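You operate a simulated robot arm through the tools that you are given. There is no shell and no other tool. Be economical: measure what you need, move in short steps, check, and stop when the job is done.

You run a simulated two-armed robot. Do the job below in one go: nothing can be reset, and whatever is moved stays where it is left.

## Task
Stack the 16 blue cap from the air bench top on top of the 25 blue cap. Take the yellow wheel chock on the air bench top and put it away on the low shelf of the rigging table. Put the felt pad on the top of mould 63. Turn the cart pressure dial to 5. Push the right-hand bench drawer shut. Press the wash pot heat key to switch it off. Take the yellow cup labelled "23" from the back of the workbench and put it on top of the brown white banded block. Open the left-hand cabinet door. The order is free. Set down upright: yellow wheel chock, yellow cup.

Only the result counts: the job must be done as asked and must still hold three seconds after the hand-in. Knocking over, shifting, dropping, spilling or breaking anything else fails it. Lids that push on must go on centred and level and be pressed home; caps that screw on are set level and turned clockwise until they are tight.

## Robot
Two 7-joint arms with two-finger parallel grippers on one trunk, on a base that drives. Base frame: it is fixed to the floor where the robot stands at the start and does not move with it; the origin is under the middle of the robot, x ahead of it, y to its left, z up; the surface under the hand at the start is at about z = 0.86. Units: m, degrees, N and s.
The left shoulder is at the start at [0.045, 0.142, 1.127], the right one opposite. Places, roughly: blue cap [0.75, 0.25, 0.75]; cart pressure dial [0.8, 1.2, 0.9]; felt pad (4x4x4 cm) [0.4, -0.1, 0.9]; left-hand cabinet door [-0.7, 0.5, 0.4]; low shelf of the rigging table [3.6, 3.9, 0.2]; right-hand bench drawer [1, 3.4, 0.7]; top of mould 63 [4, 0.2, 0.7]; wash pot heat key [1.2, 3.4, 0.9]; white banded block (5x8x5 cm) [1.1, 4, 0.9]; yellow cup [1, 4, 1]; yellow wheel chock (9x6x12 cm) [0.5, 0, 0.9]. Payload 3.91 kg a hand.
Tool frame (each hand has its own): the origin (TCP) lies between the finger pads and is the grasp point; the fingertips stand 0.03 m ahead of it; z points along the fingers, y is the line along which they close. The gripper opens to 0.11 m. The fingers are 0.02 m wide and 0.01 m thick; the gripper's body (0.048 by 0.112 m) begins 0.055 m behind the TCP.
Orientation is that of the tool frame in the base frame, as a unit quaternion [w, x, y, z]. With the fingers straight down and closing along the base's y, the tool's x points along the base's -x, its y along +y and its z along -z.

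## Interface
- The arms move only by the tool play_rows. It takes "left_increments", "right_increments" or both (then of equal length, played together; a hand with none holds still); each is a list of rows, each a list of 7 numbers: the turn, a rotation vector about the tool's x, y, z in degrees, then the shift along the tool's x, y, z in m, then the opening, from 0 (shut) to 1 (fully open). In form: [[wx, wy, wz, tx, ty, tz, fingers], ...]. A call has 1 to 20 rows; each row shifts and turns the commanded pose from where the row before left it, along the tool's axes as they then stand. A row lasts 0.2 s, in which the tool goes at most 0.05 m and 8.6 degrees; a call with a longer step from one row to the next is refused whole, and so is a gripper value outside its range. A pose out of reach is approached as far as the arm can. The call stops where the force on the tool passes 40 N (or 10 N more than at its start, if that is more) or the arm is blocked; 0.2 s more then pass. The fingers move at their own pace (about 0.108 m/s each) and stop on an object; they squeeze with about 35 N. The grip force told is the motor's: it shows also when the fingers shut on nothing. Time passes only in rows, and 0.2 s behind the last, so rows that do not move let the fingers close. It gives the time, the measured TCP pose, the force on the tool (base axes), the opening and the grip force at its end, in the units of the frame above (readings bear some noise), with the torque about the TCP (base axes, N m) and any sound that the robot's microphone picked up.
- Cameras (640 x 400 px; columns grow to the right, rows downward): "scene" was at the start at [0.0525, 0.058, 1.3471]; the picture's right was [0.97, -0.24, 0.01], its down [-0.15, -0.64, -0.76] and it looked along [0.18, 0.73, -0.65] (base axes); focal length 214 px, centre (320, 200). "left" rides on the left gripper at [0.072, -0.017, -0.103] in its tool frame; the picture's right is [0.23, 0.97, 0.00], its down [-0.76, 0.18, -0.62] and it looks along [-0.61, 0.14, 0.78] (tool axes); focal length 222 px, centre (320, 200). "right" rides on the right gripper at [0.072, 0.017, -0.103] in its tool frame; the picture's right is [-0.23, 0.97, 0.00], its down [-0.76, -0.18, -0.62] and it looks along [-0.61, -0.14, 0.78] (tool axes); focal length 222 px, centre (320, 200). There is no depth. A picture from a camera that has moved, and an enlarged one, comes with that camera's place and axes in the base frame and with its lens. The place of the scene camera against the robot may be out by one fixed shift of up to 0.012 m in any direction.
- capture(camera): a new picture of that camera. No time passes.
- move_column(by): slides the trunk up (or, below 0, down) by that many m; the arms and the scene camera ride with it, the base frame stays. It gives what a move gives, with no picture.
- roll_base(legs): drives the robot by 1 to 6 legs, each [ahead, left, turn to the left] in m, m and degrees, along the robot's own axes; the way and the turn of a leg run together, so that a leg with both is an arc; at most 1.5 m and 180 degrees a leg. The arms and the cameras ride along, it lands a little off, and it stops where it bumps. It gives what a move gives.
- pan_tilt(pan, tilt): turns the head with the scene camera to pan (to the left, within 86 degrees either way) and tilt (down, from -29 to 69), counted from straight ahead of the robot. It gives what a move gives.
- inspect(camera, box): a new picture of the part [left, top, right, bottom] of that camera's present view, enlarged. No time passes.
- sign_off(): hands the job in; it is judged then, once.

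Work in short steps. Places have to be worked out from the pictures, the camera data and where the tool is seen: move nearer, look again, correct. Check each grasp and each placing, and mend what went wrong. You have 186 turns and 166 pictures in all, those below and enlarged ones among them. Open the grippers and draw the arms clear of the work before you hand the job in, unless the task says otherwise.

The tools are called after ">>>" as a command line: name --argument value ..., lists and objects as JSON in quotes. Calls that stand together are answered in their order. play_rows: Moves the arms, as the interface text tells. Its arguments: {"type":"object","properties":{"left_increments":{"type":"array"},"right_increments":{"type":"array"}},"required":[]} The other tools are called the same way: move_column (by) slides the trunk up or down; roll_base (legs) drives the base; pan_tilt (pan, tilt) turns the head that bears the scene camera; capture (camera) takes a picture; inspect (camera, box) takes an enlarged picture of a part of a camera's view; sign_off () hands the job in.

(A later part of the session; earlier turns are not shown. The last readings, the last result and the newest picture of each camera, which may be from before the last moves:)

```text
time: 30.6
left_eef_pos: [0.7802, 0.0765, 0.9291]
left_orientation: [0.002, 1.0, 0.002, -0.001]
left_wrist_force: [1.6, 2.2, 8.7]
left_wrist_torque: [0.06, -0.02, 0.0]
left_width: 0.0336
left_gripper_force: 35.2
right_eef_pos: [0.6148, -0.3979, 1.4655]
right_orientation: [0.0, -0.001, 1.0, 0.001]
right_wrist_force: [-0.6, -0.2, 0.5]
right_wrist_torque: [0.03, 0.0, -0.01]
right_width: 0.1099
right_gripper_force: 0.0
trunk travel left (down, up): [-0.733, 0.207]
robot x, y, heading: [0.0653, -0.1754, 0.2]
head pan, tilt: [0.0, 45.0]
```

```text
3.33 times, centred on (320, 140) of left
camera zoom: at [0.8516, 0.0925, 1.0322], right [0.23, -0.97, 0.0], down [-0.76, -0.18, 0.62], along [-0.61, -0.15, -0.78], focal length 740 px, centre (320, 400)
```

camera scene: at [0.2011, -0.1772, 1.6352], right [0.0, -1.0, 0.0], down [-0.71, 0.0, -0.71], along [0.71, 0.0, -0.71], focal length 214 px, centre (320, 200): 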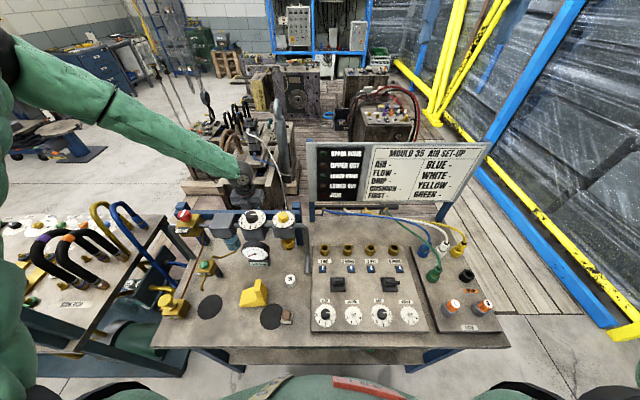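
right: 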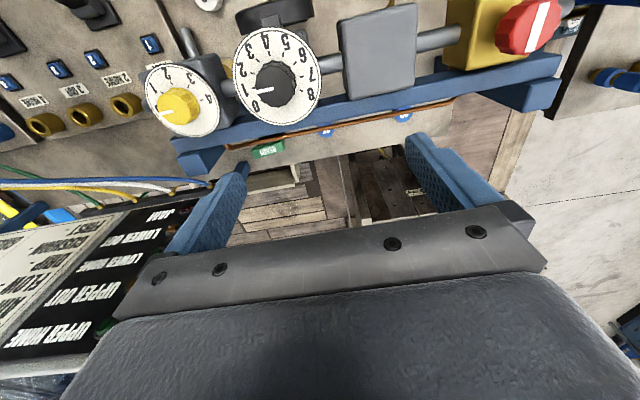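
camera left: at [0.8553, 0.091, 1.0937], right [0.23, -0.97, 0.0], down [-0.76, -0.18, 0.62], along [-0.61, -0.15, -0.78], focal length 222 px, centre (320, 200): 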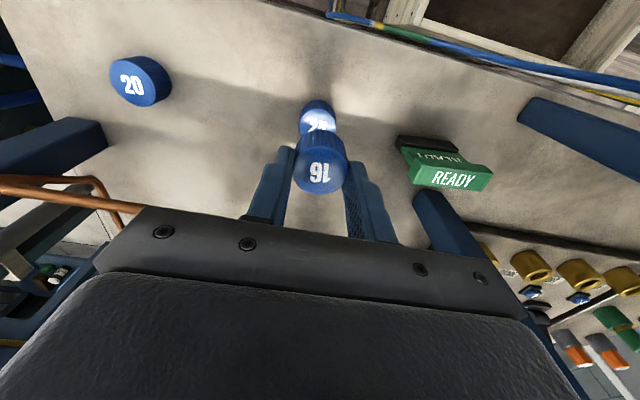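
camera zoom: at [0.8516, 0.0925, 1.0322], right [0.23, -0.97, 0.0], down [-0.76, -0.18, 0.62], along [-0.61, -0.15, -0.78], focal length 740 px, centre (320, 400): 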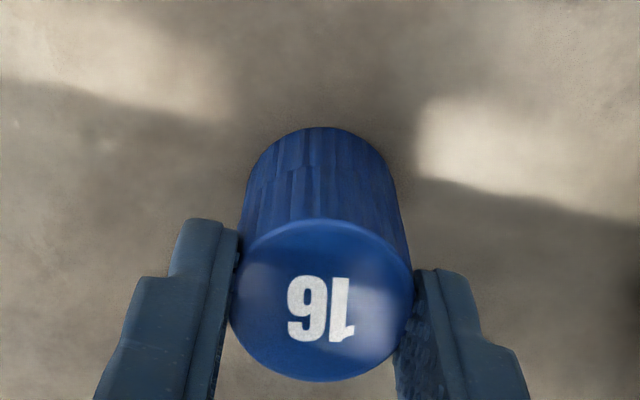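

Contact (≈9 N) and aligned. I ease off slightly, open, and rise straight up.

>>> play_rows --left_increments '[[0, 0, 0, 0, 0, -0.001, 0], [0, 0, 0, 0, 0, 0, 0.33], [0, 0, 0, 0, 0, 0, 0.4], [0, 0, 0, 0, 0, 0, 0.5], [0, 0, 0, 0, 0, -0.02, 0.5], [0, 0, 0, 0, 0, -0.04, 0.5]]'

>>> capture --camera "left"

```text
time: 32.0
left_eef_pos: [0.7798, 0.075, 0.9884]
left_orientation: [0.001, 1.0, 0.002, 0.0]
left_wrist_force: [-0.4, 0.3, 0.1]
left_wrist_torque: [0.0, -0.05, 0.01]
left_width: 0.0551
left_gripper_force: 0.0
right_eef_pos: [0.6135, -0.3987, 1.4638]
right_orientation: [0.0, -0.001, 1.0, 0.0]
right_wrist_force: [-0.3, -0.4, 0.3]
right_wrist_torque: [-0.02, -0.01, 0.0]
right_width: 0.1103
right_gripper_force: 0.1
trunk travel left (down, up): [-0.733, 0.207]
robot x, y, heading: [0.0674, -0.1726, 0.2]
head pan, tilt: [0.0, 45.0]
```

```text
131 pictures are left
camera left: at [0.8515, 0.0911, 1.091], right [0.23, -0.97, 0.0], down [-0.76, -0.18, 0.62], along [-0.61, -0.15, -0.78], focal length 222 px, centre (320, 200)
```

left: 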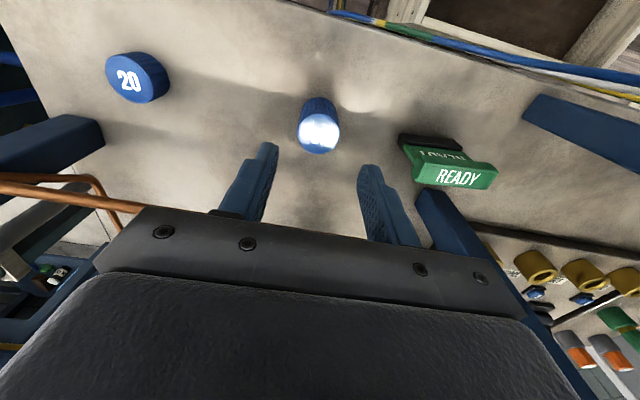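

The stack stands. I lift out high, back the base away and unwind the wrist.

>>> play_rows --left_increments '[[0, 0, 0, 0, 0, -0.045, 0.5], [0, 0, 0, 0, 0, -0.045, 0.5], [0, 0, 0, 0, 0, -0.045, 0.5], [0, 0, 0, 0, 0, -0.045, 0.5], [0, 0, 0, 0, 0, -0.045, 0.5], [0, 0, 0, 0, 0, -0.045, 0.5]]'

>>> roll_base --legs '[[-0.24, 0.1, 0]]'

>>> play_rows --left_increments '[[0, 0, -8.6, 0, 0, 0, 1], [0, 0, -8.6, 0, 0, 0, 1], [0, 0, -8.6, 0, 0, 0, 1], [0, 0, -8.6, 0, 0, 0, 1], [0, 0, -8.6, 0, 0, 0, 1], [0, 0, -8.6, 0, 0, 0, 1], [0, 0, -8.6, 0, 0, 0, 1], [0, 0, -8.6, 0, 0, 0, 1], [0, 0, -8.6, 0, 0, 0, 1], [0, 0, -8.6, 0, 0, 0, 1], [0, 0, -8.6, 0, 0, 0, 1], [0, 0, -8.6, 0, 0, 0, 1], [0, 0, -8.6, 0, 0, 0, 1], [0, 0, -8.6, 0, 0, 0, 1], [0, 0, -8.6, 0, 0, 0, 1], [0, 0, -8.6, 0, 0, 0, 1], [0, 0, -8.6, 0, 0, 0, 1], [0, 0, -8.6, 0, 0, 0, 1], [0, 0, -8.6, 0, 0, 0, 1], [0, 0, -8.6, 0, 0, 0, 1]]'

>>> pan_tilt --pan 60 --tilt 35

>>> capture --camera "scene"

```text
time: 33.4
left_eef_pos: [0.7786, 0.0744, 1.2586]
left_orientation: [0.001, 1.0, 0.003, -0.001]
left_wrist_force: [-1.6, 0.1, -0.3]
left_wrist_torque: [-0.01, -0.04, 0.0]
left_width: 0.0549
left_gripper_force: 0.0
right_eef_pos: [0.6145, -0.3994, 1.4634]
right_orientation: [0.001, -0.002, 1.0, 0.0]
right_wrist_force: [-0.7, -1.0, -0.1]
right_wrist_torque: [0.04, -0.06, 0.01]
right_width: 0.1099
right_gripper_force: 0.1
trunk travel left (down, up): [-0.733, 0.207]
robot x, y, heading: [0.0635, -0.1741, 0.0]
head pan, tilt: [0.0, 45.0]
```

```text
time: 35.3
left_eef_pos: [0.5399, 0.1746, 1.2584]
left_orientation: [0.001, 1.0, 0.001, 0.0]
left_wrist_force: [0.3, 0.4, -0.6]
left_wrist_torque: [-0.01, 0.01, 0.0]
left_width: 0.0547
left_gripper_force: 0.1
right_eef_pos: [0.3765, -0.2993, 1.463]
right_orientation: [0.0, 0.0, 1.0, 0.0]
right_wrist_force: [-0.8, -0.4, -0.2]
right_wrist_torque: [-0.03, 0.03, 0.01]
right_width: 0.11
right_gripper_force: 0.1
trunk travel left (down, up): [-0.733, 0.207]
robot x, y, heading: [-0.1734, -0.0738, 0.1]
head pan, tilt: [0.0, 45.0]
```

```text
time: 39.5
left_eef_pos: [0.5407, 0.1756, 1.2581]
left_orientation: [0.0, 0.067, 0.998, 0.0]
left_wrist_force: [-0.6, 0.1, 0.5]
left_wrist_torque: [0.0, 0.0, 0.02]
left_width: 0.1102
left_gripper_force: 0.0
right_eef_pos: [0.3773, -0.2991, 1.464]
right_orientation: [0.0, -0.002, 1.0, 0.0]
right_wrist_force: [-0.4, -0.1, 0.4]
right_wrist_torque: [0.01, -0.02, -0.01]
right_width: 0.1098
right_gripper_force: 0.0
trunk travel left (down, up): [-0.733, 0.207]
robot x, y, heading: [-0.1724, -0.0753, 0.3]
head pan, tilt: [0.0, 45.0]
```

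```text
time: 40.8
left_eef_pos: [0.5401, 0.1742, 1.2579]
left_orientation: [-0.001, 0.069, 0.998, -0.002]
left_wrist_force: [-0.8, -0.4, -0.4]
left_wrist_torque: [0.0, 0.02, 0.01]
left_width: 0.1099
left_gripper_force: 0.1
right_eef_pos: [0.3761, -0.2994, 1.4636]
right_orientation: [-0.001, -0.001, 1.0, 0.001]
right_wrist_force: [-0.5, 0.3, -0.2]
right_wrist_torque: [-0.02, -0.01, 0.04]
right_width: 0.1103
right_gripper_force: 0.0
trunk travel left (down, up): [-0.733, 0.207]
robot x, y, heading: [-0.1741, -0.0752, -0.1]
head pan, tilt: [60.0, 35.0]
```

```text
130 pictures are left
camera scene: at [-0.0748, -0.0029, 1.52], right [0.87, -0.5, 0.0], down [-0.29, -0.5, -0.82], along [0.41, 0.71, -0.57], focal length 214 px, centre (320, 200)
```

scene: 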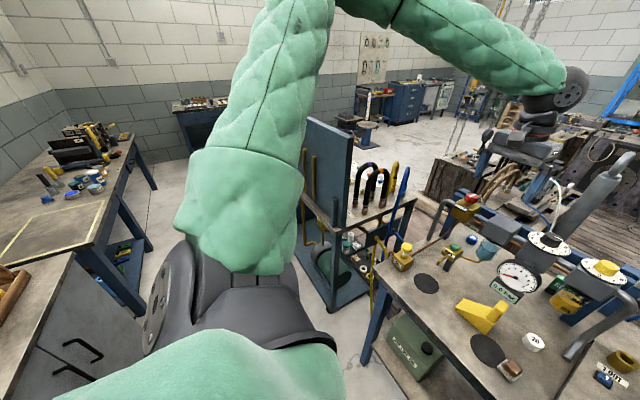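

Next, the felt pad with the right hand: I shift the base left, lower the trunk, and look ahead.

>>> roll_base --legs '[[-0.03, 0.15, 0]]'

>>> move_column --by -0.1

>>> pan_tilt --pan -10 --tilt 50

>>> capture --camera "right"

>>> inspect --camera "scene" --box '[200, 120, 360, 240]'

```text
time: 42.1
left_eef_pos: [0.5121, 0.3189, 1.2573]
left_orientation: [-0.001, 0.071, 0.998, 0.0]
left_wrist_force: [0.9, 0.2, -0.3]
left_wrist_torque: [0.03, 0.02, 0.0]
left_width: 0.1101
left_gripper_force: 0.0
right_eef_pos: [0.3454, -0.1539, 1.4631]
right_orientation: [0.0, 0.002, 1.0, 0.0]
right_wrist_force: [-0.5, 0.3, -0.3]
right_wrist_torque: [-0.01, -0.01, -0.01]
right_width: 0.1099
right_gripper_force: 0.0
trunk travel left (down, up): [-0.733, 0.207]
robot x, y, heading: [-0.2005, 0.074, -0.2]
head pan, tilt: [60.0, 35.0]
```

```text
time: 43.5
left_eef_pos: [0.5124, 0.3192, 1.1595]
left_orientation: [0.0, 0.07, 0.998, -0.001]
left_wrist_force: [-0.9, 0.5, 1.2]
left_wrist_torque: [-0.02, 0.01, 0.0]
left_width: 0.1099
left_gripper_force: 0.1
right_eef_pos: [0.3448, -0.1526, 1.3643]
right_orientation: [0.0, 0.001, 1.0, 0.0]
right_wrist_force: [-0.3, 0.6, 0.4]
right_wrist_torque: [-0.01, 0.0, -0.02]
right_width: 0.1099
right_gripper_force: 0.2
trunk travel left (down, up): [-0.633, 0.307]
robot x, y, heading: [-0.2046, 0.0733, 0.0]
head pan, tilt: [60.0, 35.0]
```

```text
time: 44.9
left_eef_pos: [0.5121, 0.3196, 1.1572]
left_orientation: [-0.001, 0.07, 0.998, -0.001]
left_wrist_force: [-0.5, 0.2, -0.3]
left_wrist_torque: [0.0, 0.02, 0.01]
left_width: 0.1102
left_gripper_force: 0.1
right_eef_pos: [0.345, -0.1535, 1.364]
right_orientation: [0.0, 0.001, 1.0, 0.0]
right_wrist_force: [-0.7, -0.4, 0.5]
right_wrist_torque: [0.01, -0.02, -0.02]
right_width: 0.1101
right_gripper_force: 0.0
trunk travel left (down, up): [-0.633, 0.307]
robot x, y, heading: [-0.2038, 0.0765, -0.5]
head pan, tilt: [-10.0, 50.0]
```

```text
129 pictures are left
camera right: at [0.2748, -0.1379, 1.4675], right [0.23, 0.97, 0.0], down [0.76, -0.18, 0.62], along [0.61, -0.14, -0.78], focal length 222 px, centre (320, 200)
```

right: 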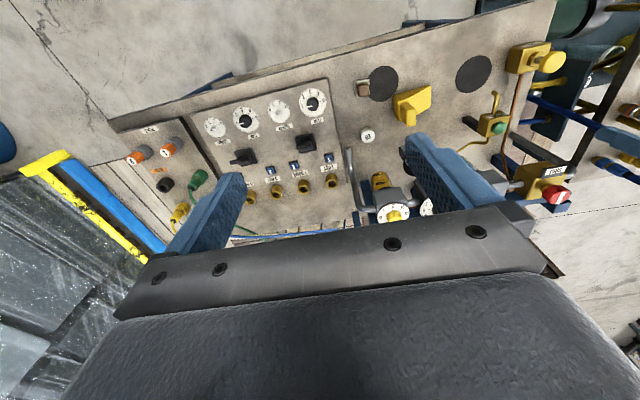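

```text
3.33 times, centred on (280, 180) of scene
camera zoom: at [-0.0727, 0.0552, 1.3983], right [-0.18, -0.98, 0.0], down [-0.75, 0.14, -0.64], along [0.63, -0.11, -0.77], focal length 715 px, centre (453, 267)
```

zoom: 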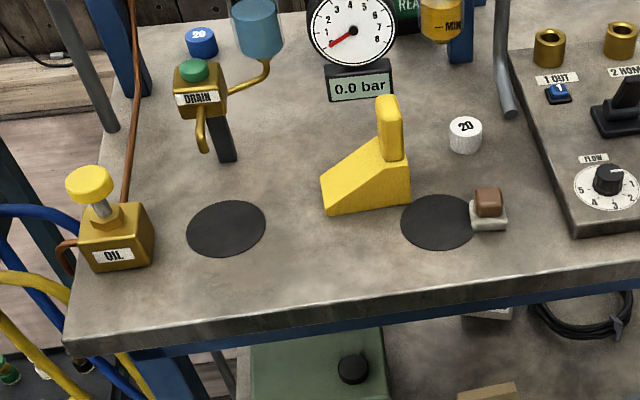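

Felt pad (white base with brown knob) is near (0.42, -0.065). I move the right hand above it and down to z ≈ 1.0.

>>> play_rows --right_increments '[[0, 0, 0, -0.025, 0.029, 0.02, 0.7], [0, 0, 0, -0.025, 0.029, 0.02, 0.7], [0, 0, 0, -0.025, 0.03, 0.02, 0.7], [0, 0, 0, 0, 0, 0.048, 0.7], [0, 0, 0, 0, 0, 0.048, 0.7], [0, 0, 0, 0, 0, 0.048, 0.7], [0, 0, 0, 0, 0, 0.048, 0.7], [0, 0, 0, 0, 0, 0.048, 0.7], [0, 0, 0, 0, 0, 0.048, 0.7]]'

>>> capture --camera "right"

```text
time: 46.9
left_eef_pos: [0.5123, 0.3181, 1.1577]
left_orientation: [-0.001, 0.07, 0.998, -0.001]
left_wrist_force: [-0.3, 0.5, -0.4]
left_wrist_torque: [0.01, 0.02, 0.0]
left_width: 0.1102
left_gripper_force: 0.1
right_eef_pos: [0.4208, -0.0657, 1.0181]
right_orientation: [0.0, 0.002, 1.0, 0.0]
right_wrist_force: [-1.0, -0.1, 0.7]
right_wrist_torque: [0.02, 0.0, -0.03]
right_width: 0.0768
right_gripper_force: 0.2
trunk travel left (down, up): [-0.633, 0.307]
robot x, y, heading: [-0.203, 0.0707, -0.4]
head pan, tilt: [-10.0, 50.0]
```

```text
127 pictures are left
camera right: at [0.3505, -0.0496, 1.1206], right [0.23, 0.97, 0.0], down [0.76, -0.18, 0.62], along [0.61, -0.14, -0.78], focal length 222 px, centre (320, 200)
```

right: 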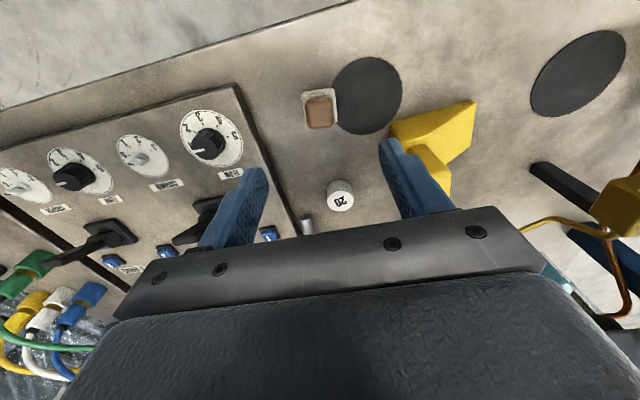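

Aligned over the pad. I descend to put the fingertips beside the brown knob and look.

>>> play_rows --right_increments '[[0, 0, 0, 0.003, 0, 0.04, 0.6], [0, 0, 0, 0, 0, 0.04, 0.6], [0, 0, 0, 0, 0, 0.028, 0.6]]'

>>> capture --camera "right"

>>> inspect --camera "scene" --box '[260, 140, 360, 220]'

```text
time: 47.7
left_eef_pos: [0.5109, 0.3182, 1.1581]
left_orientation: [-0.001, 0.07, 0.998, -0.001]
left_wrist_force: [-0.2, 1.2, 0.3]
left_wrist_torque: [0.0, 0.02, -0.02]
left_width: 0.1101
left_gripper_force: 0.1
right_eef_pos: [0.4177, -0.0665, 0.9082]
right_orientation: [0.0, 0.002, 1.0, 0.0]
right_wrist_force: [-0.4, -0.2, 0.3]
right_wrist_torque: [0.02, -0.03, -0.02]
right_width: 0.0662
right_gripper_force: 0.0
trunk travel left (down, up): [-0.633, 0.307]
robot x, y, heading: [-0.2035, 0.0744, -0.0]
head pan, tilt: [-10.0, 50.0]
```

```text
126 pictures are left
camera right: at [0.3467, -0.0502, 1.012], right [0.23, 0.97, 0.0], down [0.76, -0.18, 0.62], along [0.61, -0.14, -0.78], focal length 222 px, centre (320, 200)
```

right: 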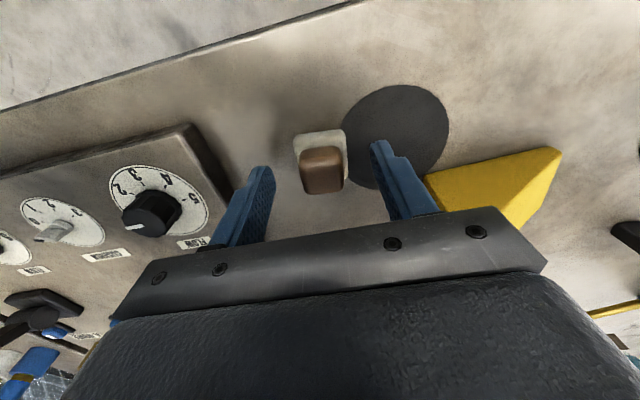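

```text
5.00 times, centred on (310, 180) of scene
camera zoom: at [-0.0725, 0.055, 1.3983], right [-0.18, -0.98, 0.0], down [-0.75, 0.14, -0.64], along [0.63, -0.11, -0.77], focal length 1072 px, centre (370, 300)
```

zoom: 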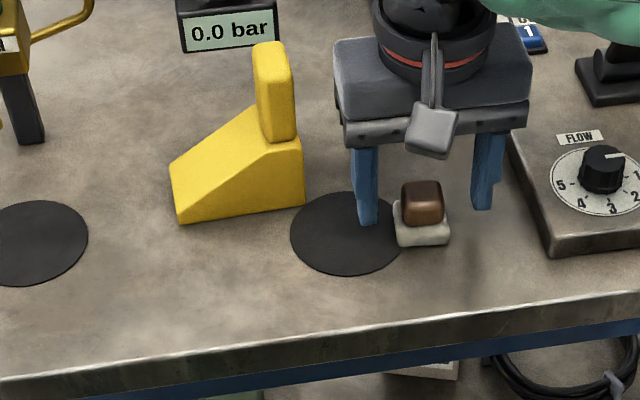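

Centred; closing and lifting.

>>> play_rows --right_increments '[[0, 0, 0, 0, 0, 0, 0], [0, 0, 0, 0, 0, 0, 0], [0, 0, 0, 0, 0, 0, 0], [0, 0, 0, 0, 0, -0.04, 0], [0, 0, 0, 0, 0, -0.045, 0], [0, 0, 0, 0, 0, -0.045, 0], [0, 0, 0, 0, 0, -0.045, 0], [0, 0, 0, 0, 0, -0.045, 0]]'

>>> capture --camera "right"

```text
time: 49.5
left_eef_pos: [0.5121, 0.3193, 1.1576]
left_orientation: [-0.001, 0.071, 0.997, -0.003]
left_wrist_force: [-0.1, 0.1, 0.4]
left_wrist_torque: [-0.02, -0.02, 0.0]
left_width: 0.1102
left_gripper_force: 0.0
right_eef_pos: [0.418, -0.0653, 1.1293]
right_orientation: [0.001, 0.002, 1.0, -0.001]
right_wrist_force: [-0.2, 0.1, -0.6]
right_wrist_torque: [0.02, 0.01, 0.02]
right_width: 0.0267
right_gripper_force: 35.7
trunk travel left (down, up): [-0.633, 0.307]
robot x, y, heading: [-0.2049, 0.0763, -0.2]
head pan, tilt: [-10.0, 50.0]
```

```text
124 pictures are left
camera right: at [0.3462, -0.0495, 1.2332], right [0.23, 0.97, 0.0], down [0.76, -0.18, 0.62], along [0.61, -0.14, -0.78], focal length 222 px, centre (320, 200)
```

right: 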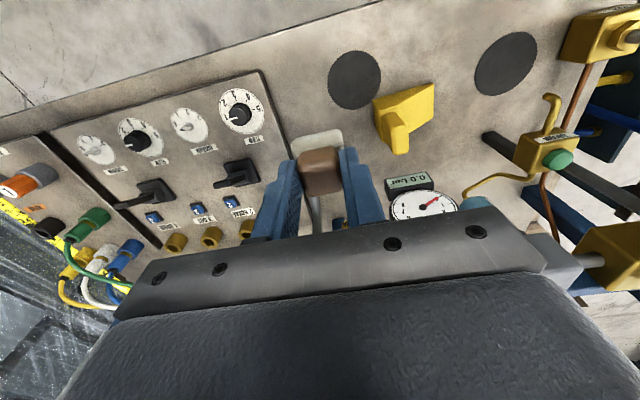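

Felt pad is held. Now I study the chock's shape for the left hand.

>>> inspect --camera "right" --box '[350, 60, 450, 180]'

>>> inspect --camera "scene" --box '[260, 130, 330, 190]'

```text
3.33 times, centred on (400, 120) of right
camera zoom: at [0.3462, -0.0495, 1.2332], right [0.23, 0.97, 0.0], down [0.76, -0.18, 0.62], along [0.61, -0.14, -0.78], focal length 740 px, centre (53, 467)
```

zoom: 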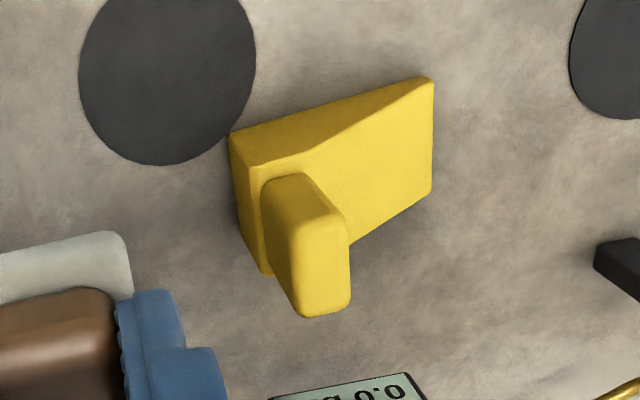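

```text
6.67 times, centred on (295, 160) of scene
camera zoom: at [-0.073, 0.0557, 1.3982], right [-0.18, -0.98, 0.0], down [-0.75, 0.14, -0.64], along [0.63, -0.11, -0.77], focal length 1430 px, centre (487, 467)
```

zoom: 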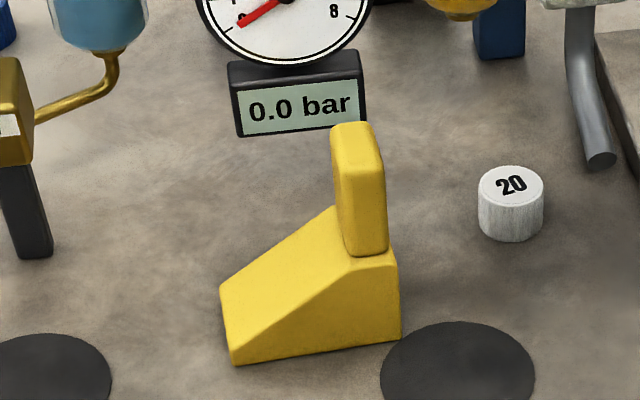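

The plate on top of the chock is ≈2 cm thick at about (0.478, 0.020), top at z ≈ 0.98. I shift the base right, then pitch the left hand about 50° forward so it can later reach into the low shelf.

>>> play_rows --left_increments '[[0, 0, -8, 0, 0, -0.045, 1], [0, 0, 0, 0, 0, -0.045, 1]]' --right_increments '[[0, 0, 0, 0, 0, -0.03, 0], [0, 0, 0, 0, 0, -0.03, 0]]'

>>> roll_base --legs '[[0, -0.26, 0]]'

>>> play_rows --left_increments '[[0, -8.4, 0, 0, 0, 0, 0.7], [0, -8.4, 0, 0, 0, 0, 0.7], [0, -8.4, 0, 0, 0, 0, 0.7], [0, -8.4, 0, 0, 0, 0, 0.7], [0, -8.4, 0, 0, 0, 0, 0.7], [0, -8, 0, 0, 0, 0, 0.7]]'

>>> capture --camera "left"

>>> capture --camera "scene"

```text
time: 50.1
left_eef_pos: [0.5108, 0.3187, 1.2479]
left_orientation: [0.0, 0.001, 1.0, -0.001]
left_wrist_force: [0.2, -0.2, 0.2]
left_wrist_torque: [0.01, 0.0, 0.0]
left_width: 0.1101
left_gripper_force: 0.0
right_eef_pos: [0.4162, -0.0654, 1.1901]
right_orientation: [0.001, 0.002, 1.0, 0.0]
right_wrist_force: [0.1, -0.4, -0.7]
right_wrist_torque: [0.01, 0.03, 0.0]
right_width: 0.027
right_gripper_force: 34.9
trunk travel left (down, up): [-0.633, 0.307]
robot x, y, heading: [-0.2025, 0.076, -0.2]
head pan, tilt: [-10.0, 50.0]
```

```text
time: 52.0
left_eef_pos: [0.5104, 0.0615, 1.2476]
left_orientation: [0.0, -0.001, 1.0, -0.001]
left_wrist_force: [0.8, 1.1, -0.1]
left_wrist_torque: [-0.01, 0.03, 0.0]
left_width: 0.11
left_gripper_force: 0.1
right_eef_pos: [0.4181, -0.3226, 1.1892]
right_orientation: [0.0, -0.001, 1.0, 0.0]
right_wrist_force: [1.1, -0.3, -0.3]
right_wrist_torque: [-0.02, -0.02, 0.04]
right_width: 0.0268
right_gripper_force: 35.4
trunk travel left (down, up): [-0.633, 0.307]
robot x, y, heading: [-0.2049, -0.1847, -0.1]
head pan, tilt: [-10.0, 50.0]
```

```text
time: 53.4
left_eef_pos: [0.5101, 0.0628, 1.2478]
left_orientation: [0.422, -0.002, 0.907, -0.001]
left_wrist_force: [0.3, -0.3, 0.2]
left_wrist_torque: [0.0, 0.01, -0.01]
left_width: 0.0767
left_gripper_force: 0.1
right_eef_pos: [0.4177, -0.3211, 1.1897]
right_orientation: [0.0, 0.0, 1.0, 0.001]
right_wrist_force: [0.3, -0.4, -1.4]
right_wrist_torque: [0.01, 0.0, 0.02]
right_width: 0.0265
right_gripper_force: 35.2
trunk travel left (down, up): [-0.633, 0.307]
robot x, y, heading: [-0.2036, -0.187, -0.1]
head pan, tilt: [-10.0, 50.0]
```

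```text
121 pictures are left
camera left: at [0.3839, 0.0451, 1.2587], right [-0.15, 0.97, -0.18], down [0.01, 0.18, 0.98], along [0.99, 0.14, -0.04], focal length 222 px, centre (320, 200)
```

left: 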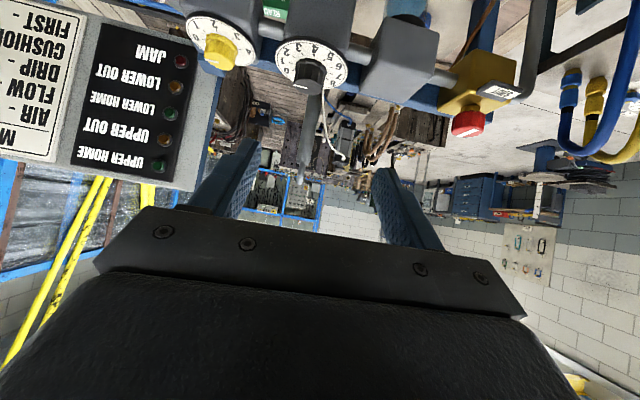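

```text
120 pictures are left
camera scene: at [-0.0732, -0.2027, 1.3983], right [-0.17, -0.98, 0.0], down [-0.75, 0.13, -0.64], along [0.63, -0.11, -0.77], focal length 214 px, centre (320, 200)
```

scene: 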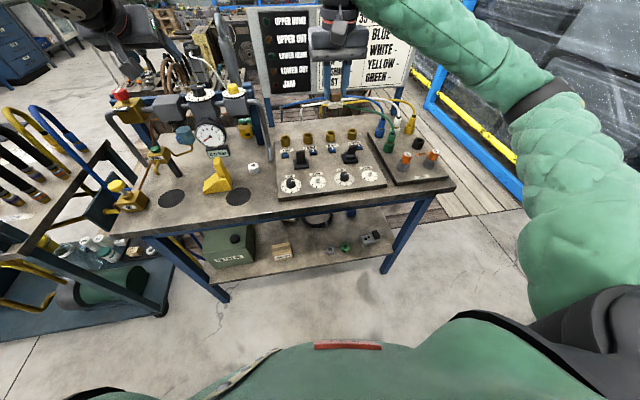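

I bring the pitched hand above the plate to z ≈ 1.06.

>>> play_rows --left_increments '[[0, 0, 0, 0.0332, -0.0086, 0.0195, 0.7], [0, 0, 0, 0.0332, -0.0086, 0.0195, 0.7], [0, 0, 0, 0.0332, -0.0086, 0.0195, 0.7], [0, 0, 0, 0.0332, -0.0086, 0.0195, 0.7], [0, 0, 0, 0.0332, -0.0086, 0.0195, 0.7]]'

>>> pan_tilt --pan 15 --tilt 50

>>> inspect --camera "scene" --box '[220, 100, 380, 220]'

```text
time: 54.5
left_eef_pos: [0.4787, 0.0181, 1.0561]
left_orientation: [0.421, -0.001, 0.907, -0.002]
left_wrist_force: [0.3, 0.4, -0.9]
left_wrist_torque: [-0.01, 0.0, -0.02]
left_width: 0.0769
left_gripper_force: 0.0
right_eef_pos: [0.4185, -0.3219, 1.1881]
right_orientation: [0.0, 0.001, 1.0, 0.0]
right_wrist_force: [0.5, 0.5, -1.2]
right_wrist_torque: [-0.01, 0.01, 0.02]
right_width: 0.0269
right_gripper_force: 34.9
trunk travel left (down, up): [-0.633, 0.307]
robot x, y, heading: [-0.2048, -0.1787, -0.2]
head pan, tilt: [-10.0, 50.0]
```

```text
time: 55.4
left_eef_pos: [0.478, 0.0172, 1.0575]
left_orientation: [0.421, 0.0, 0.907, -0.001]
left_wrist_force: [-0.4, 0.3, 0.0]
left_wrist_torque: [0.02, 0.01, -0.02]
left_width: 0.0771
left_gripper_force: 0.0
right_eef_pos: [0.418, -0.3232, 1.1882]
right_orientation: [0.0, 0.0, 1.0, 0.0]
right_wrist_force: [-0.5, -0.1, -0.7]
right_wrist_torque: [-0.01, 0.0, 0.0]
right_width: 0.0269
right_gripper_force: 35.2
trunk travel left (down, up): [-0.633, 0.307]
robot x, y, heading: [-0.2072, -0.1864, -0.1]
head pan, tilt: [15.0, 50.0]
```

```text
3.33 times, centred on (300, 160) of scene
camera zoom: at [-0.0743, -0.1706, 1.3982], right [0.26, -0.97, 0.0], down [-0.74, -0.2, -0.64], along [0.62, 0.17, -0.77], focal length 715 px, centre (387, 333)
```

zoom: 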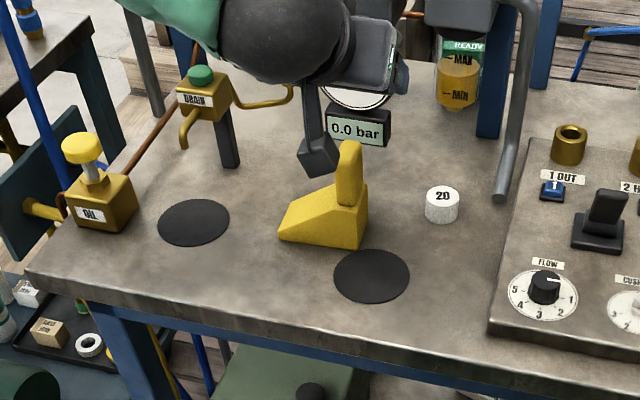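

The camera bracket and body will stay above the bench; I descend straight by 10 cm to straddle the plate.

>>> play_rows --left_increments '[[0, 0, 0, 0.0255, 0.002, 0.0214, 0.7], [0, 0, 0, 0.0255, 0, 0.0214, 0.7], [0, 0, 0, 0.0255, 0, 0.0214, 0.7]]'

>>> inspect --camera "scene" --box '[240, 100, 360, 190]'

>>> capture --camera "left"

```text
time: 56.2
left_eef_pos: [0.48, 0.0218, 0.9549]
left_orientation: [0.422, -0.002, 0.907, -0.001]
left_wrist_force: [-0.6, 0.0, 0.5]
left_wrist_torque: [0.01, 0.0, -0.02]
left_width: 0.077
left_gripper_force: 0.1
right_eef_pos: [0.4176, -0.3209, 1.1892]
right_orientation: [0.0, -0.001, 1.0, 0.0]
right_wrist_force: [0.2, 0.7, 0.0]
right_wrist_torque: [0.0, -0.01, 0.0]
right_width: 0.0268
right_gripper_force: 34.8
trunk travel left (down, up): [-0.633, 0.307]
robot x, y, heading: [-0.2059, -0.1871, -0.0]
head pan, tilt: [15.0, 50.0]
```

```text
4.44 times, centred on (300, 145) of scene
camera zoom: at [-0.0735, -0.1698, 1.3982], right [0.26, -0.97, 0.0], down [-0.74, -0.2, -0.64], along [0.62, 0.17, -0.77], focal length 953 px, centre (409, 444)
```

zoom: 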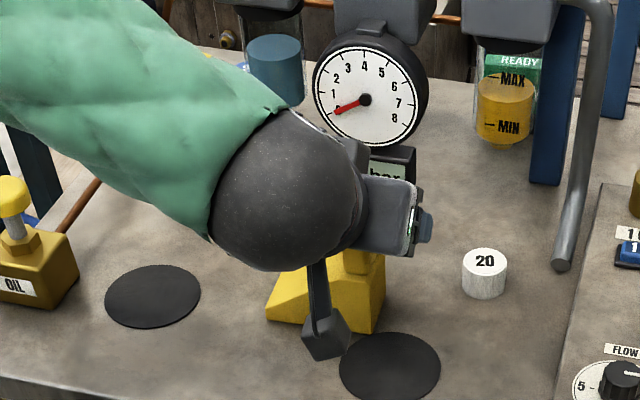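

```text
117 pictures are left
camera left: at [0.3536, 0.0034, 0.9678], right [-0.15, 0.97, -0.18], down [0.01, 0.18, 0.98], along [0.99, 0.14, -0.04], focal length 222 px, centre (320, 200)
```

left: 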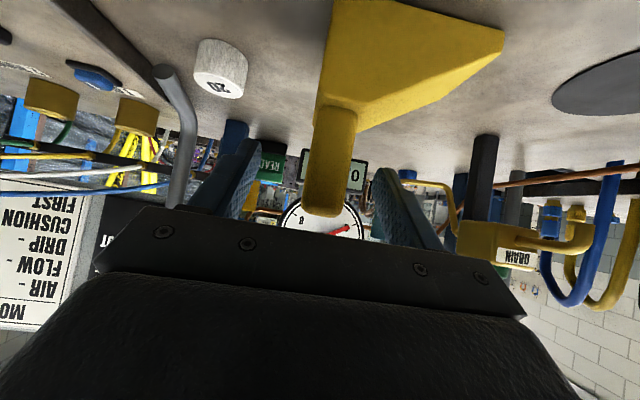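

The plate is between the fingers; I shift 4 mm left and close.

>>> play_rows --left_increments '[[0, 0, 0, 0, 0.004, 0, 0.6], [0, 0, 0, 0, 0, 0, 0], [0, 0, 0, 0, 0, 0, 0], [0, 0, 0, 0, 0, 0, 0]]'

>>> capture --camera "left"

```text
time: 57.2
left_eef_pos: [0.4782, 0.0245, 0.9566]
left_orientation: [0.422, -0.001, 0.907, -0.001]
left_wrist_force: [1.1, -0.1, -0.2]
left_wrist_torque: [0.02, -0.03, -0.04]
left_width: 0.0219
left_gripper_force: 35.1
right_eef_pos: [0.418, -0.3225, 1.1888]
right_orientation: [0.0, 0.0, 1.0, 0.0]
right_wrist_force: [-1.0, -0.5, -1.0]
right_wrist_torque: [0.0, 0.0, 0.0]
right_width: 0.0268
right_gripper_force: 34.5
trunk travel left (down, up): [-0.633, 0.307]
robot x, y, heading: [-0.2025, -0.1848, 0.2]
head pan, tilt: [15.0, 50.0]
```

```text
116 pictures are left
camera left: at [0.3522, 0.0068, 0.9683], right [-0.15, 0.97, -0.18], down [0.01, 0.18, 0.98], along [0.99, 0.14, -0.04], focal length 222 px, centre (320, 200)
```

left: 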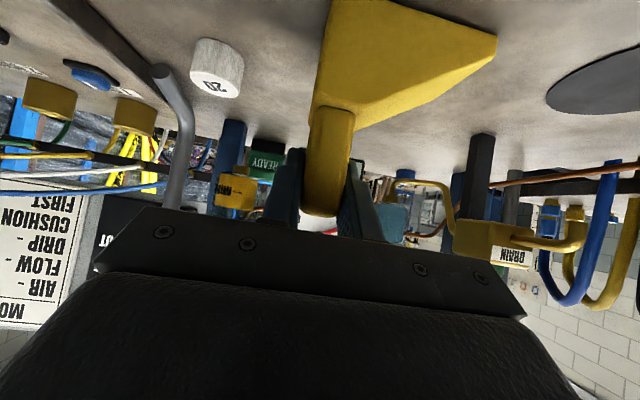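

Grip is firm. I lift, raise the trunk, and look around for the route north.

>>> play_rows --left_increments '[[0, 0, 0, -0.0255, 0, -0.0214, 0], [0, 0, 0, -0.0255, 0, -0.0214, 0], [0, 0, 0, -0.0255, 0, -0.0214, 0]]'

>>> move_column --by 0.2

>>> roll_base --legs '[[-0.25, 0.1, 0]]'

>>> pan_tilt --pan 75 --tilt 35

>>> capture --camera "scene"

>>> capture --camera "left"

```text
time: 58.0
left_eef_pos: [0.4786, 0.0234, 1.0575]
left_orientation: [0.422, -0.001, 0.907, 0.0]
left_wrist_force: [0.0, 0.0, -2.1]
left_wrist_torque: [-0.01, 0.03, 0.0]
left_width: 0.022
left_gripper_force: 34.9
right_eef_pos: [0.4159, -0.3229, 1.1899]
right_orientation: [0.001, 0.0, 1.0, 0.0]
right_wrist_force: [-0.2, 0.2, -0.6]
right_wrist_torque: [-0.01, -0.04, 0.01]
right_width: 0.0271
right_gripper_force: 35.2
trunk travel left (down, up): [-0.633, 0.307]
robot x, y, heading: [-0.2034, -0.1869, 0.0]
head pan, tilt: [15.0, 50.0]
```

```text
time: 60.2
left_eef_pos: [0.4795, 0.0244, 1.2571]
left_orientation: [0.421, -0.001, 0.907, -0.001]
left_wrist_force: [0.9, 0.0, -3.1]
left_wrist_torque: [-0.02, -0.02, 0.01]
left_width: 0.0221
left_gripper_force: 34.6
right_eef_pos: [0.4178, -0.3228, 1.3883]
right_orientation: [0.0, 0.0, 1.0, 0.0]
right_wrist_force: [0.2, 0.6, -1.2]
right_wrist_torque: [0.03, -0.01, -0.02]
right_width: 0.0269
right_gripper_force: 34.8
trunk travel left (down, up): [-0.833, 0.107]
robot x, y, heading: [-0.2019, -0.1838, 0.2]
head pan, tilt: [15.0, 50.0]
```

```text
time: 62.1
left_eef_pos: [0.2306, 0.1248, 1.2562]
left_orientation: [0.421, -0.002, 0.907, 0.0]
left_wrist_force: [1.1, 0.0, -1.6]
left_wrist_torque: [-0.06, 0.01, -0.02]
left_width: 0.0216
left_gripper_force: 35.0
right_eef_pos: [0.1695, -0.2211, 1.3888]
right_orientation: [0.0, -0.001, 1.0, 0.0]
right_wrist_force: [-0.1, -0.9, -0.5]
right_wrist_torque: [0.0, 0.05, -0.02]
right_width: 0.0268
right_gripper_force: 34.7
trunk travel left (down, up): [-0.833, 0.107]
robot x, y, heading: [-0.4549, -0.0858, 0.3]
head pan, tilt: [15.0, 50.0]
```

```text
time: 63.4
left_eef_pos: [0.2297, 0.1271, 1.258]
left_orientation: [0.422, -0.002, 0.907, -0.001]
left_wrist_force: [-0.2, 0.5, -1.6]
left_wrist_torque: [-0.01, 0.0, 0.01]
left_width: 0.0219
left_gripper_force: 34.7
right_eef_pos: [0.1681, -0.221, 1.3906]
right_orientation: [0.0, 0.0, 1.0, 0.0]
right_wrist_force: [-0.5, 0.3, 0.0]
right_wrist_torque: [0.0, 0.0, 0.0]
right_width: 0.0272
right_gripper_force: 35.3
trunk travel left (down, up): [-0.833, 0.107]
robot x, y, heading: [-0.4546, -0.0867, 0.3]
head pan, tilt: [75.0, 35.0]
```

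```text
115 pictures are left
camera scene: at [-0.376, -0.0049, 1.62], right [0.97, -0.26, 0.0], down [-0.15, -0.55, -0.82], along [0.21, 0.79, -0.57], focal length 214 px, centre (320, 200)
```

scene: 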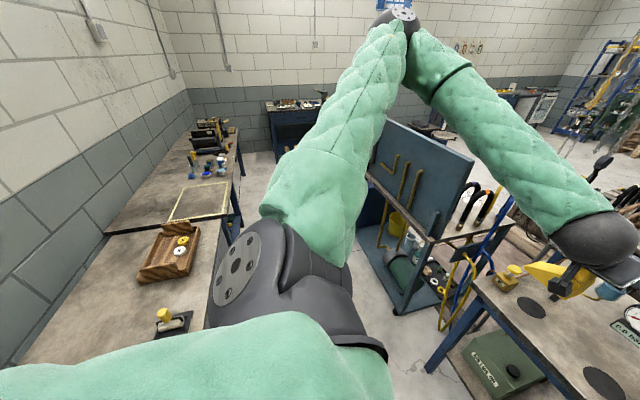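

```text
114 pictures are left
camera left: at [0.1031, 0.1075, 1.269], right [-0.15, 0.97, -0.18], down [0.01, 0.18, 0.98], along [0.99, 0.14, -0.04], focal length 222 px, centre (320, 200)
```

left: 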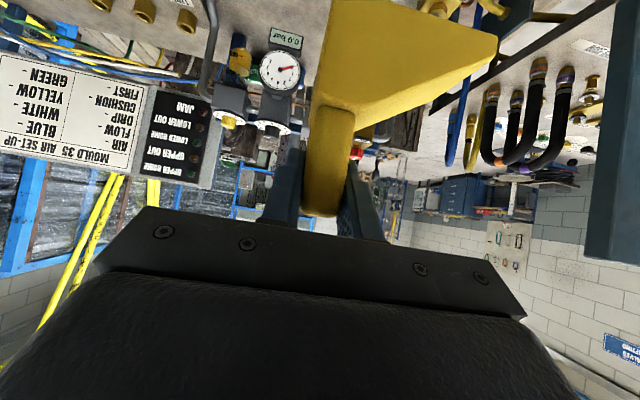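

Corridor between the wall bench (x≈-0.6) and the cart (x≈0.37) is about 0.95 m. I go to x≈-0.13, turn left, and drive north.

>>> roll_base --legs '[[0.32, 0, 0], [0, 0, 89.7], [1.1, 0, 0]]'

>>> pan_tilt --pan -25 --tilt 25

>>> capture --camera "scene"

```text
time: 74.6
left_eef_pos: [-0.311, 1.7027, 1.2572]
left_orientation: [0.303, -0.635, 0.647, 0.294]
left_wrist_force: [-0.1, 0.1, -2.4]
left_wrist_torque: [-0.01, -0.01, -0.01]
left_width: 0.0216
left_gripper_force: 35.1
right_eef_pos: [0.0347, 1.6339, 1.3887]
right_orientation: [0.0, -0.7, 0.714, 0.0]
right_wrist_force: [0.4, -0.2, -1.1]
right_wrist_torque: [-0.06, 0.01, -0.01]
right_width: 0.0266
right_gripper_force: 34.6
trunk travel left (down, up): [-0.833, 0.107]
robot x, y, heading: [-0.1151, 1.0163, 89.0]
head pan, tilt: [75.0, 35.0]
```

```text
time: 76.3
left_eef_pos: [-0.3104, 1.7033, 1.2573]
left_orientation: [0.303, -0.634, 0.647, 0.295]
left_wrist_force: [-0.3, 0.7, -2.7]
left_wrist_torque: [0.02, -0.05, -0.02]
left_width: 0.0217
left_gripper_force: 35.1
right_eef_pos: [0.0349, 1.6337, 1.3889]
right_orientation: [-0.001, -0.699, 0.715, 0.0]
right_wrist_force: [0.1, 0.4, -0.3]
right_wrist_torque: [-0.01, 0.01, -0.02]
right_width: 0.0268
right_gripper_force: 35.5
trunk travel left (down, up): [-0.833, 0.107]
robot x, y, heading: [-0.1155, 1.0176, 88.7]
head pan, tilt: [-25.0, 25.0]
```

```text
113 pictures are left
camera scene: at [-0.0689, 1.1425, 1.6357], right [0.9, -0.44, 0.0], down [-0.19, -0.38, -0.91], along [0.4, 0.81, -0.42], focal length 214 px, centre (320, 200)
```

scene: 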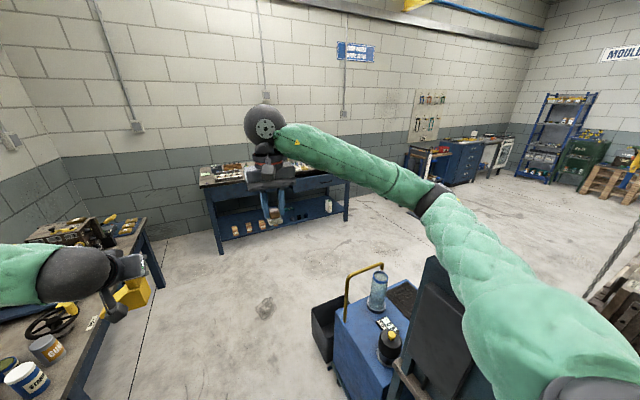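

Open floor ahead; I drive to y≈2.5, turn to face +x and go on toward the rigging table.

>>> roll_base --legs '[[1.5, 0, 0], [0, 0, -89], [1.5, 0, 0]]'

>>> pan_tilt --pan 20 --tilt 28

>>> capture --camera "scene"

```text
time: 94.4
left_eef_pos: [2.1214, 2.6548, 1.2553]
left_orientation: [0.422, 0.009, 0.906, -0.005]
left_wrist_force: [-0.5, -0.4, -2.5]
left_wrist_torque: [0.0, 0.01, -0.02]
left_width: 0.0217
left_gripper_force: 35.3
right_eef_pos: [2.0512, 2.3092, 1.3902]
right_orientation: [0.0, 0.013, 1.0, 0.0]
right_wrist_force: [0.3, 0.0, 0.1]
right_wrist_torque: [-0.01, 0.05, 0.02]
right_width: 0.027
right_gripper_force: 35.6
trunk travel left (down, up): [-0.833, 0.107]
robot x, y, heading: [1.4329, 2.458, -1.6]
head pan, tilt: [-25.0, 25.0]
```

```text
time: 95.5
left_eef_pos: [2.1207, 2.6543, 1.2563]
left_orientation: [0.422, 0.009, 0.907, -0.005]
left_wrist_force: [-0.5, -0.2, -2.0]
left_wrist_torque: [-0.01, 0.02, -0.02]
left_width: 0.0219
left_gripper_force: 35.3
right_eef_pos: [2.0517, 2.309, 1.3901]
right_orientation: [0.0, 0.013, 1.0, 0.0]
right_wrist_force: [-1.0, 0.8, -1.0]
right_wrist_torque: [0.03, 0.03, -0.01]
right_width: 0.027
right_gripper_force: 34.9
trunk travel left (down, up): [-0.833, 0.107]
robot x, y, heading: [1.4342, 2.463, -1.3]
head pan, tilt: [20.0, 28.0]
```

```text
112 pictures are left
camera scene: at [1.5744, 2.4836, 1.6309], right [0.32, -0.95, 0.0], down [-0.45, -0.15, -0.88], along [0.84, 0.28, -0.47], focal length 214 px, centre (320, 200)
```

scene: 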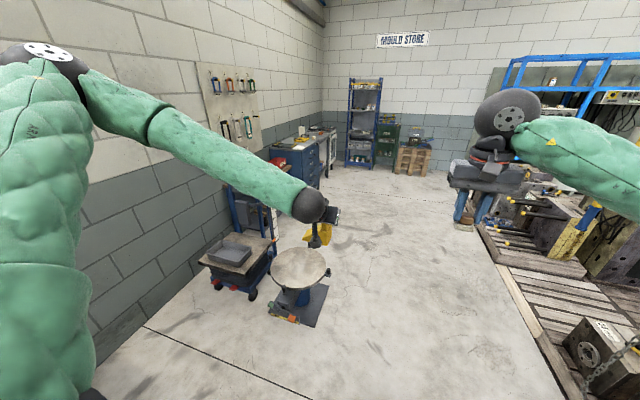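

The rigging table is hidden behind my forearm; I drive on and look to the left.

>>> roll_base --legs '[[1.4, 0.05, 0]]'

>>> pan_tilt --pan 75 --tilt 38

>>> capture --camera "scene"

```text
time: 102.5
left_eef_pos: [3.5097, 2.6957, 1.2575]
left_orientation: [0.422, 0.001, 0.907, -0.001]
left_wrist_force: [0.6, -0.3, -2.2]
left_wrist_torque: [-0.08, 0.02, 0.02]
left_width: 0.0219
left_gripper_force: 35.1
right_eef_pos: [3.446, 2.3483, 1.3895]
right_orientation: [0.001, 0.004, 1.0, 0.0]
right_wrist_force: [0.6, 0.1, -0.3]
right_wrist_torque: [-0.03, 0.02, -0.02]
right_width: 0.0269
right_gripper_force: 35.0
trunk travel left (down, up): [-0.833, 0.107]
robot x, y, heading: [2.8235, 2.4896, -0.3]
head pan, tilt: [20.0, 28.0]
```

```text
time: 103.7
left_eef_pos: [3.5106, 2.6939, 1.2575]
left_orientation: [0.422, 0.001, 0.907, -0.001]
left_wrist_force: [-0.5, -1.0, -1.9]
left_wrist_torque: [-0.05, -0.01, 0.01]
left_width: 0.0217
left_gripper_force: 34.9
right_eef_pos: [3.4469, 2.3482, 1.3897]
right_orientation: [0.0, 0.003, 1.0, 0.0]
right_wrist_force: [0.1, -0.2, 0.1]
right_wrist_torque: [-0.03, 0.01, -0.03]
right_width: 0.0267
right_gripper_force: 35.2
trunk travel left (down, up): [-0.833, 0.107]
robot x, y, heading: [2.8251, 2.4891, -0.5]
head pan, tilt: [75.0, 38.0]
```

```text
111 pictures are left
camera scene: at [2.9031, 2.5673, 1.6154], right [0.96, -0.27, 0.0], down [-0.16, -0.59, -0.79], along [0.21, 0.76, -0.62], focal length 214 px, centre (320, 200)
```

scene: 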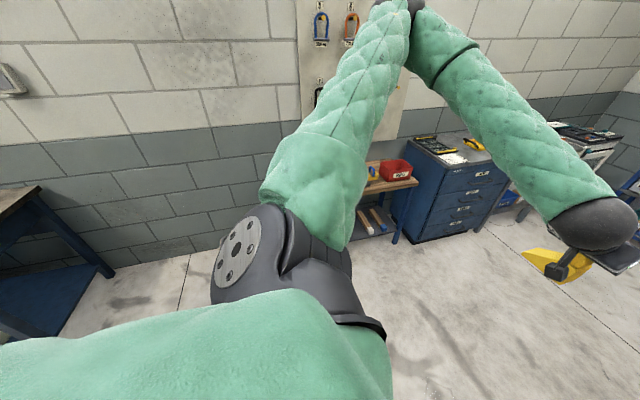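

The rigging table stands around x 3.3–3.9, front y≈3.6. I move to x≈3.75 and turn to face it.

>>> roll_base --legs '[[0.95, 0, 0], [0, 0, 90.5]]'

>>> pan_tilt --pan 0 --tilt 40

>>> capture --camera "scene"

>>> capture --camera "left"

```text
time: 112.4
left_eef_pos: [3.6034, 3.1792, 1.2567]
left_orientation: [0.305, -0.628, 0.654, 0.292]
left_wrist_force: [0.3, -0.1, -2.9]
left_wrist_torque: [0.01, -0.03, -0.01]
left_width: 0.0219
left_gripper_force: 34.8
right_eef_pos: [3.9464, 3.1026, 1.3893]
right_orientation: [0.0, -0.691, 0.723, 0.0]
right_wrist_force: [0.8, 0.2, -1.4]
right_wrist_torque: [0.02, 0.0, 0.03]
right_width: 0.0269
right_gripper_force: 35.3
trunk travel left (down, up): [-0.833, 0.107]
robot x, y, heading: [3.7824, 2.4851, 87.7]
head pan, tilt: [75.0, 38.0]
```

```text
time: 113.9
left_eef_pos: [3.6028, 3.1785, 1.2571]
left_orientation: [0.305, -0.628, 0.654, 0.291]
left_wrist_force: [0.1, 0.4, -2.3]
left_wrist_torque: [-0.04, -0.04, 0.02]
left_width: 0.0217
left_gripper_force: 35.5
right_eef_pos: [3.9467, 3.1021, 1.3888]
right_orientation: [0.001, -0.691, 0.723, 0.0]
right_wrist_force: [-0.6, -0.2, -0.8]
right_wrist_torque: [0.0, 0.06, -0.01]
right_width: 0.0267
right_gripper_force: 34.9
trunk travel left (down, up): [-0.833, 0.107]
robot x, y, heading: [3.7821, 2.4879, 87.5]
head pan, tilt: [0.0, 40.0]
```

```text
110 pictures are left
camera scene: at [3.7928, 2.6172, 1.6124], right [1.0, -0.04, 0.0], down [-0.03, -0.64, -0.77], along [0.03, 0.76, -0.64], focal length 214 px, centre (320, 200)
```

scene: 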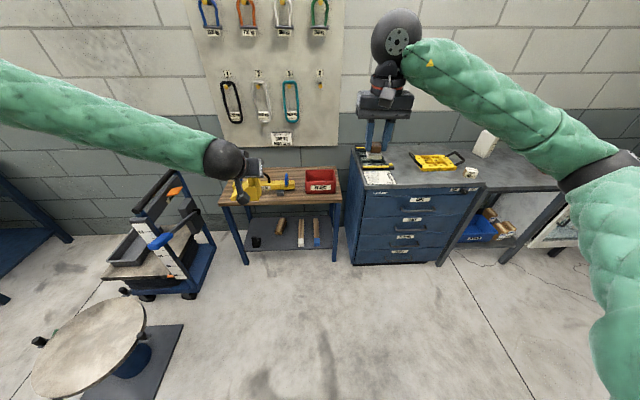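

```text
109 pictures are left
camera left: at [3.614, 3.0517, 1.2688], right [-0.98, -0.1, -0.18], down [-0.18, 0.02, 0.98], along [-0.1, 0.99, -0.04], focal length 222 px, centre (320, 200)
```

left: 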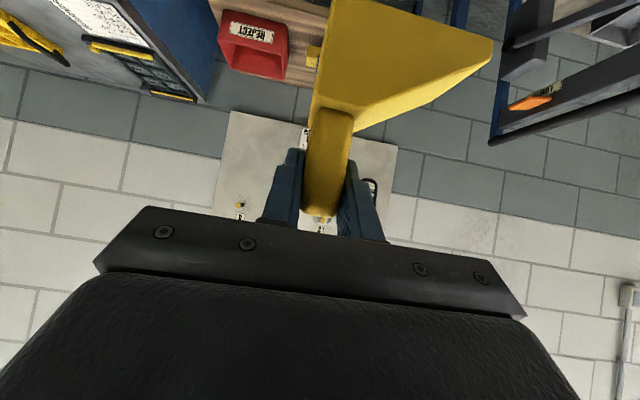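

I zoom in on the table and its low shelf.

>>> inspect --camera "scene" --box '[210, 160, 370, 280]'

```text
3.33 times, centred on (290, 220) of scene
camera zoom: at [3.7928, 2.6172, 1.6124], right [1.0, -0.04, 0.0], down [-0.03, -0.64, -0.77], along [0.03, 0.76, -0.64], focal length 715 px, centre (420, 133)
```

zoom: 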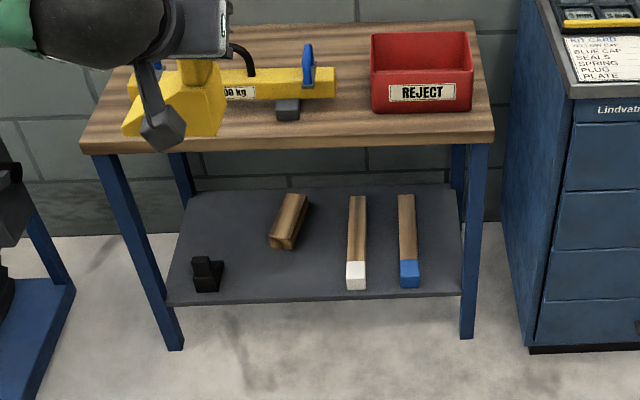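

Shelf is at z≈0.2, y 3.70–4.07, with a free front area near x 3.54. I retract the right hand, then lower the trunk fully while still clear of the table.

>>> play_rows --right_increments '[[0, 0, 0, 0.028, -0.033, -0.011, 0], [0, 0, 0, 0.028, -0.033, -0.011, 0], [0, 0, 0, 0.028, -0.033, -0.011, 0], [0, 0, 0, 0.028, -0.033, -0.011, 0], [0, 0, 0, 0.028, -0.033, -0.011, 0], [0, 0, 0, 0.028, -0.033, -0.011, 0], [0, 0, 0, 0.028, -0.033, -0.011, 0], [0, 0, 0, 0.028, -0.033, -0.011, 0]]'

>>> move_column --by -0.82

>>> capture --camera "scene"

```text
time: 115.7
left_eef_pos: [3.6034, 3.1767, 1.2588]
left_orientation: [0.307, -0.627, 0.654, 0.292]
left_wrist_force: [0.7, 0.0, -1.7]
left_wrist_torque: [-0.02, -0.05, -0.03]
left_width: 0.0218
left_gripper_force: 35.4
right_eef_pos: [4.2021, 2.8638, 1.478]
right_orientation: [0.0, -0.691, 0.722, 0.002]
right_wrist_force: [-0.4, -0.8, 0.2]
right_wrist_torque: [0.01, 0.05, 0.02]
right_width: 0.0268
right_gripper_force: 34.5
trunk travel left (down, up): [-0.833, 0.107]
robot x, y, heading: [3.7835, 2.4844, 87.5]
head pan, tilt: [0.0, 40.0]
```

```text
refused: -0.82 is not a number from -0.4 to 0.4
```

```text
107 pictures are left
camera scene: at [3.7941, 2.6146, 1.6128], right [1.0, -0.04, 0.0], down [-0.03, -0.64, -0.77], along [0.03, 0.77, -0.64], focal length 214 px, centre (320, 200)
```

scene: 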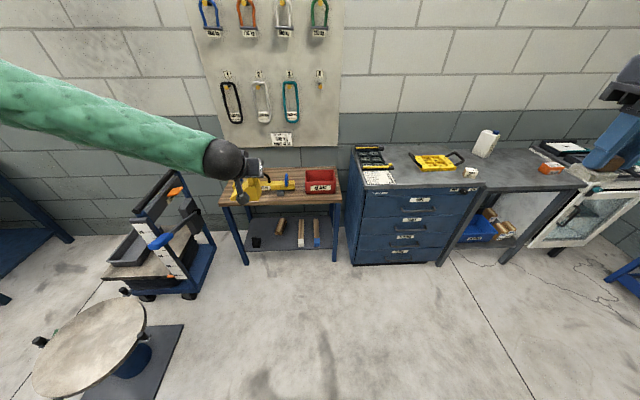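

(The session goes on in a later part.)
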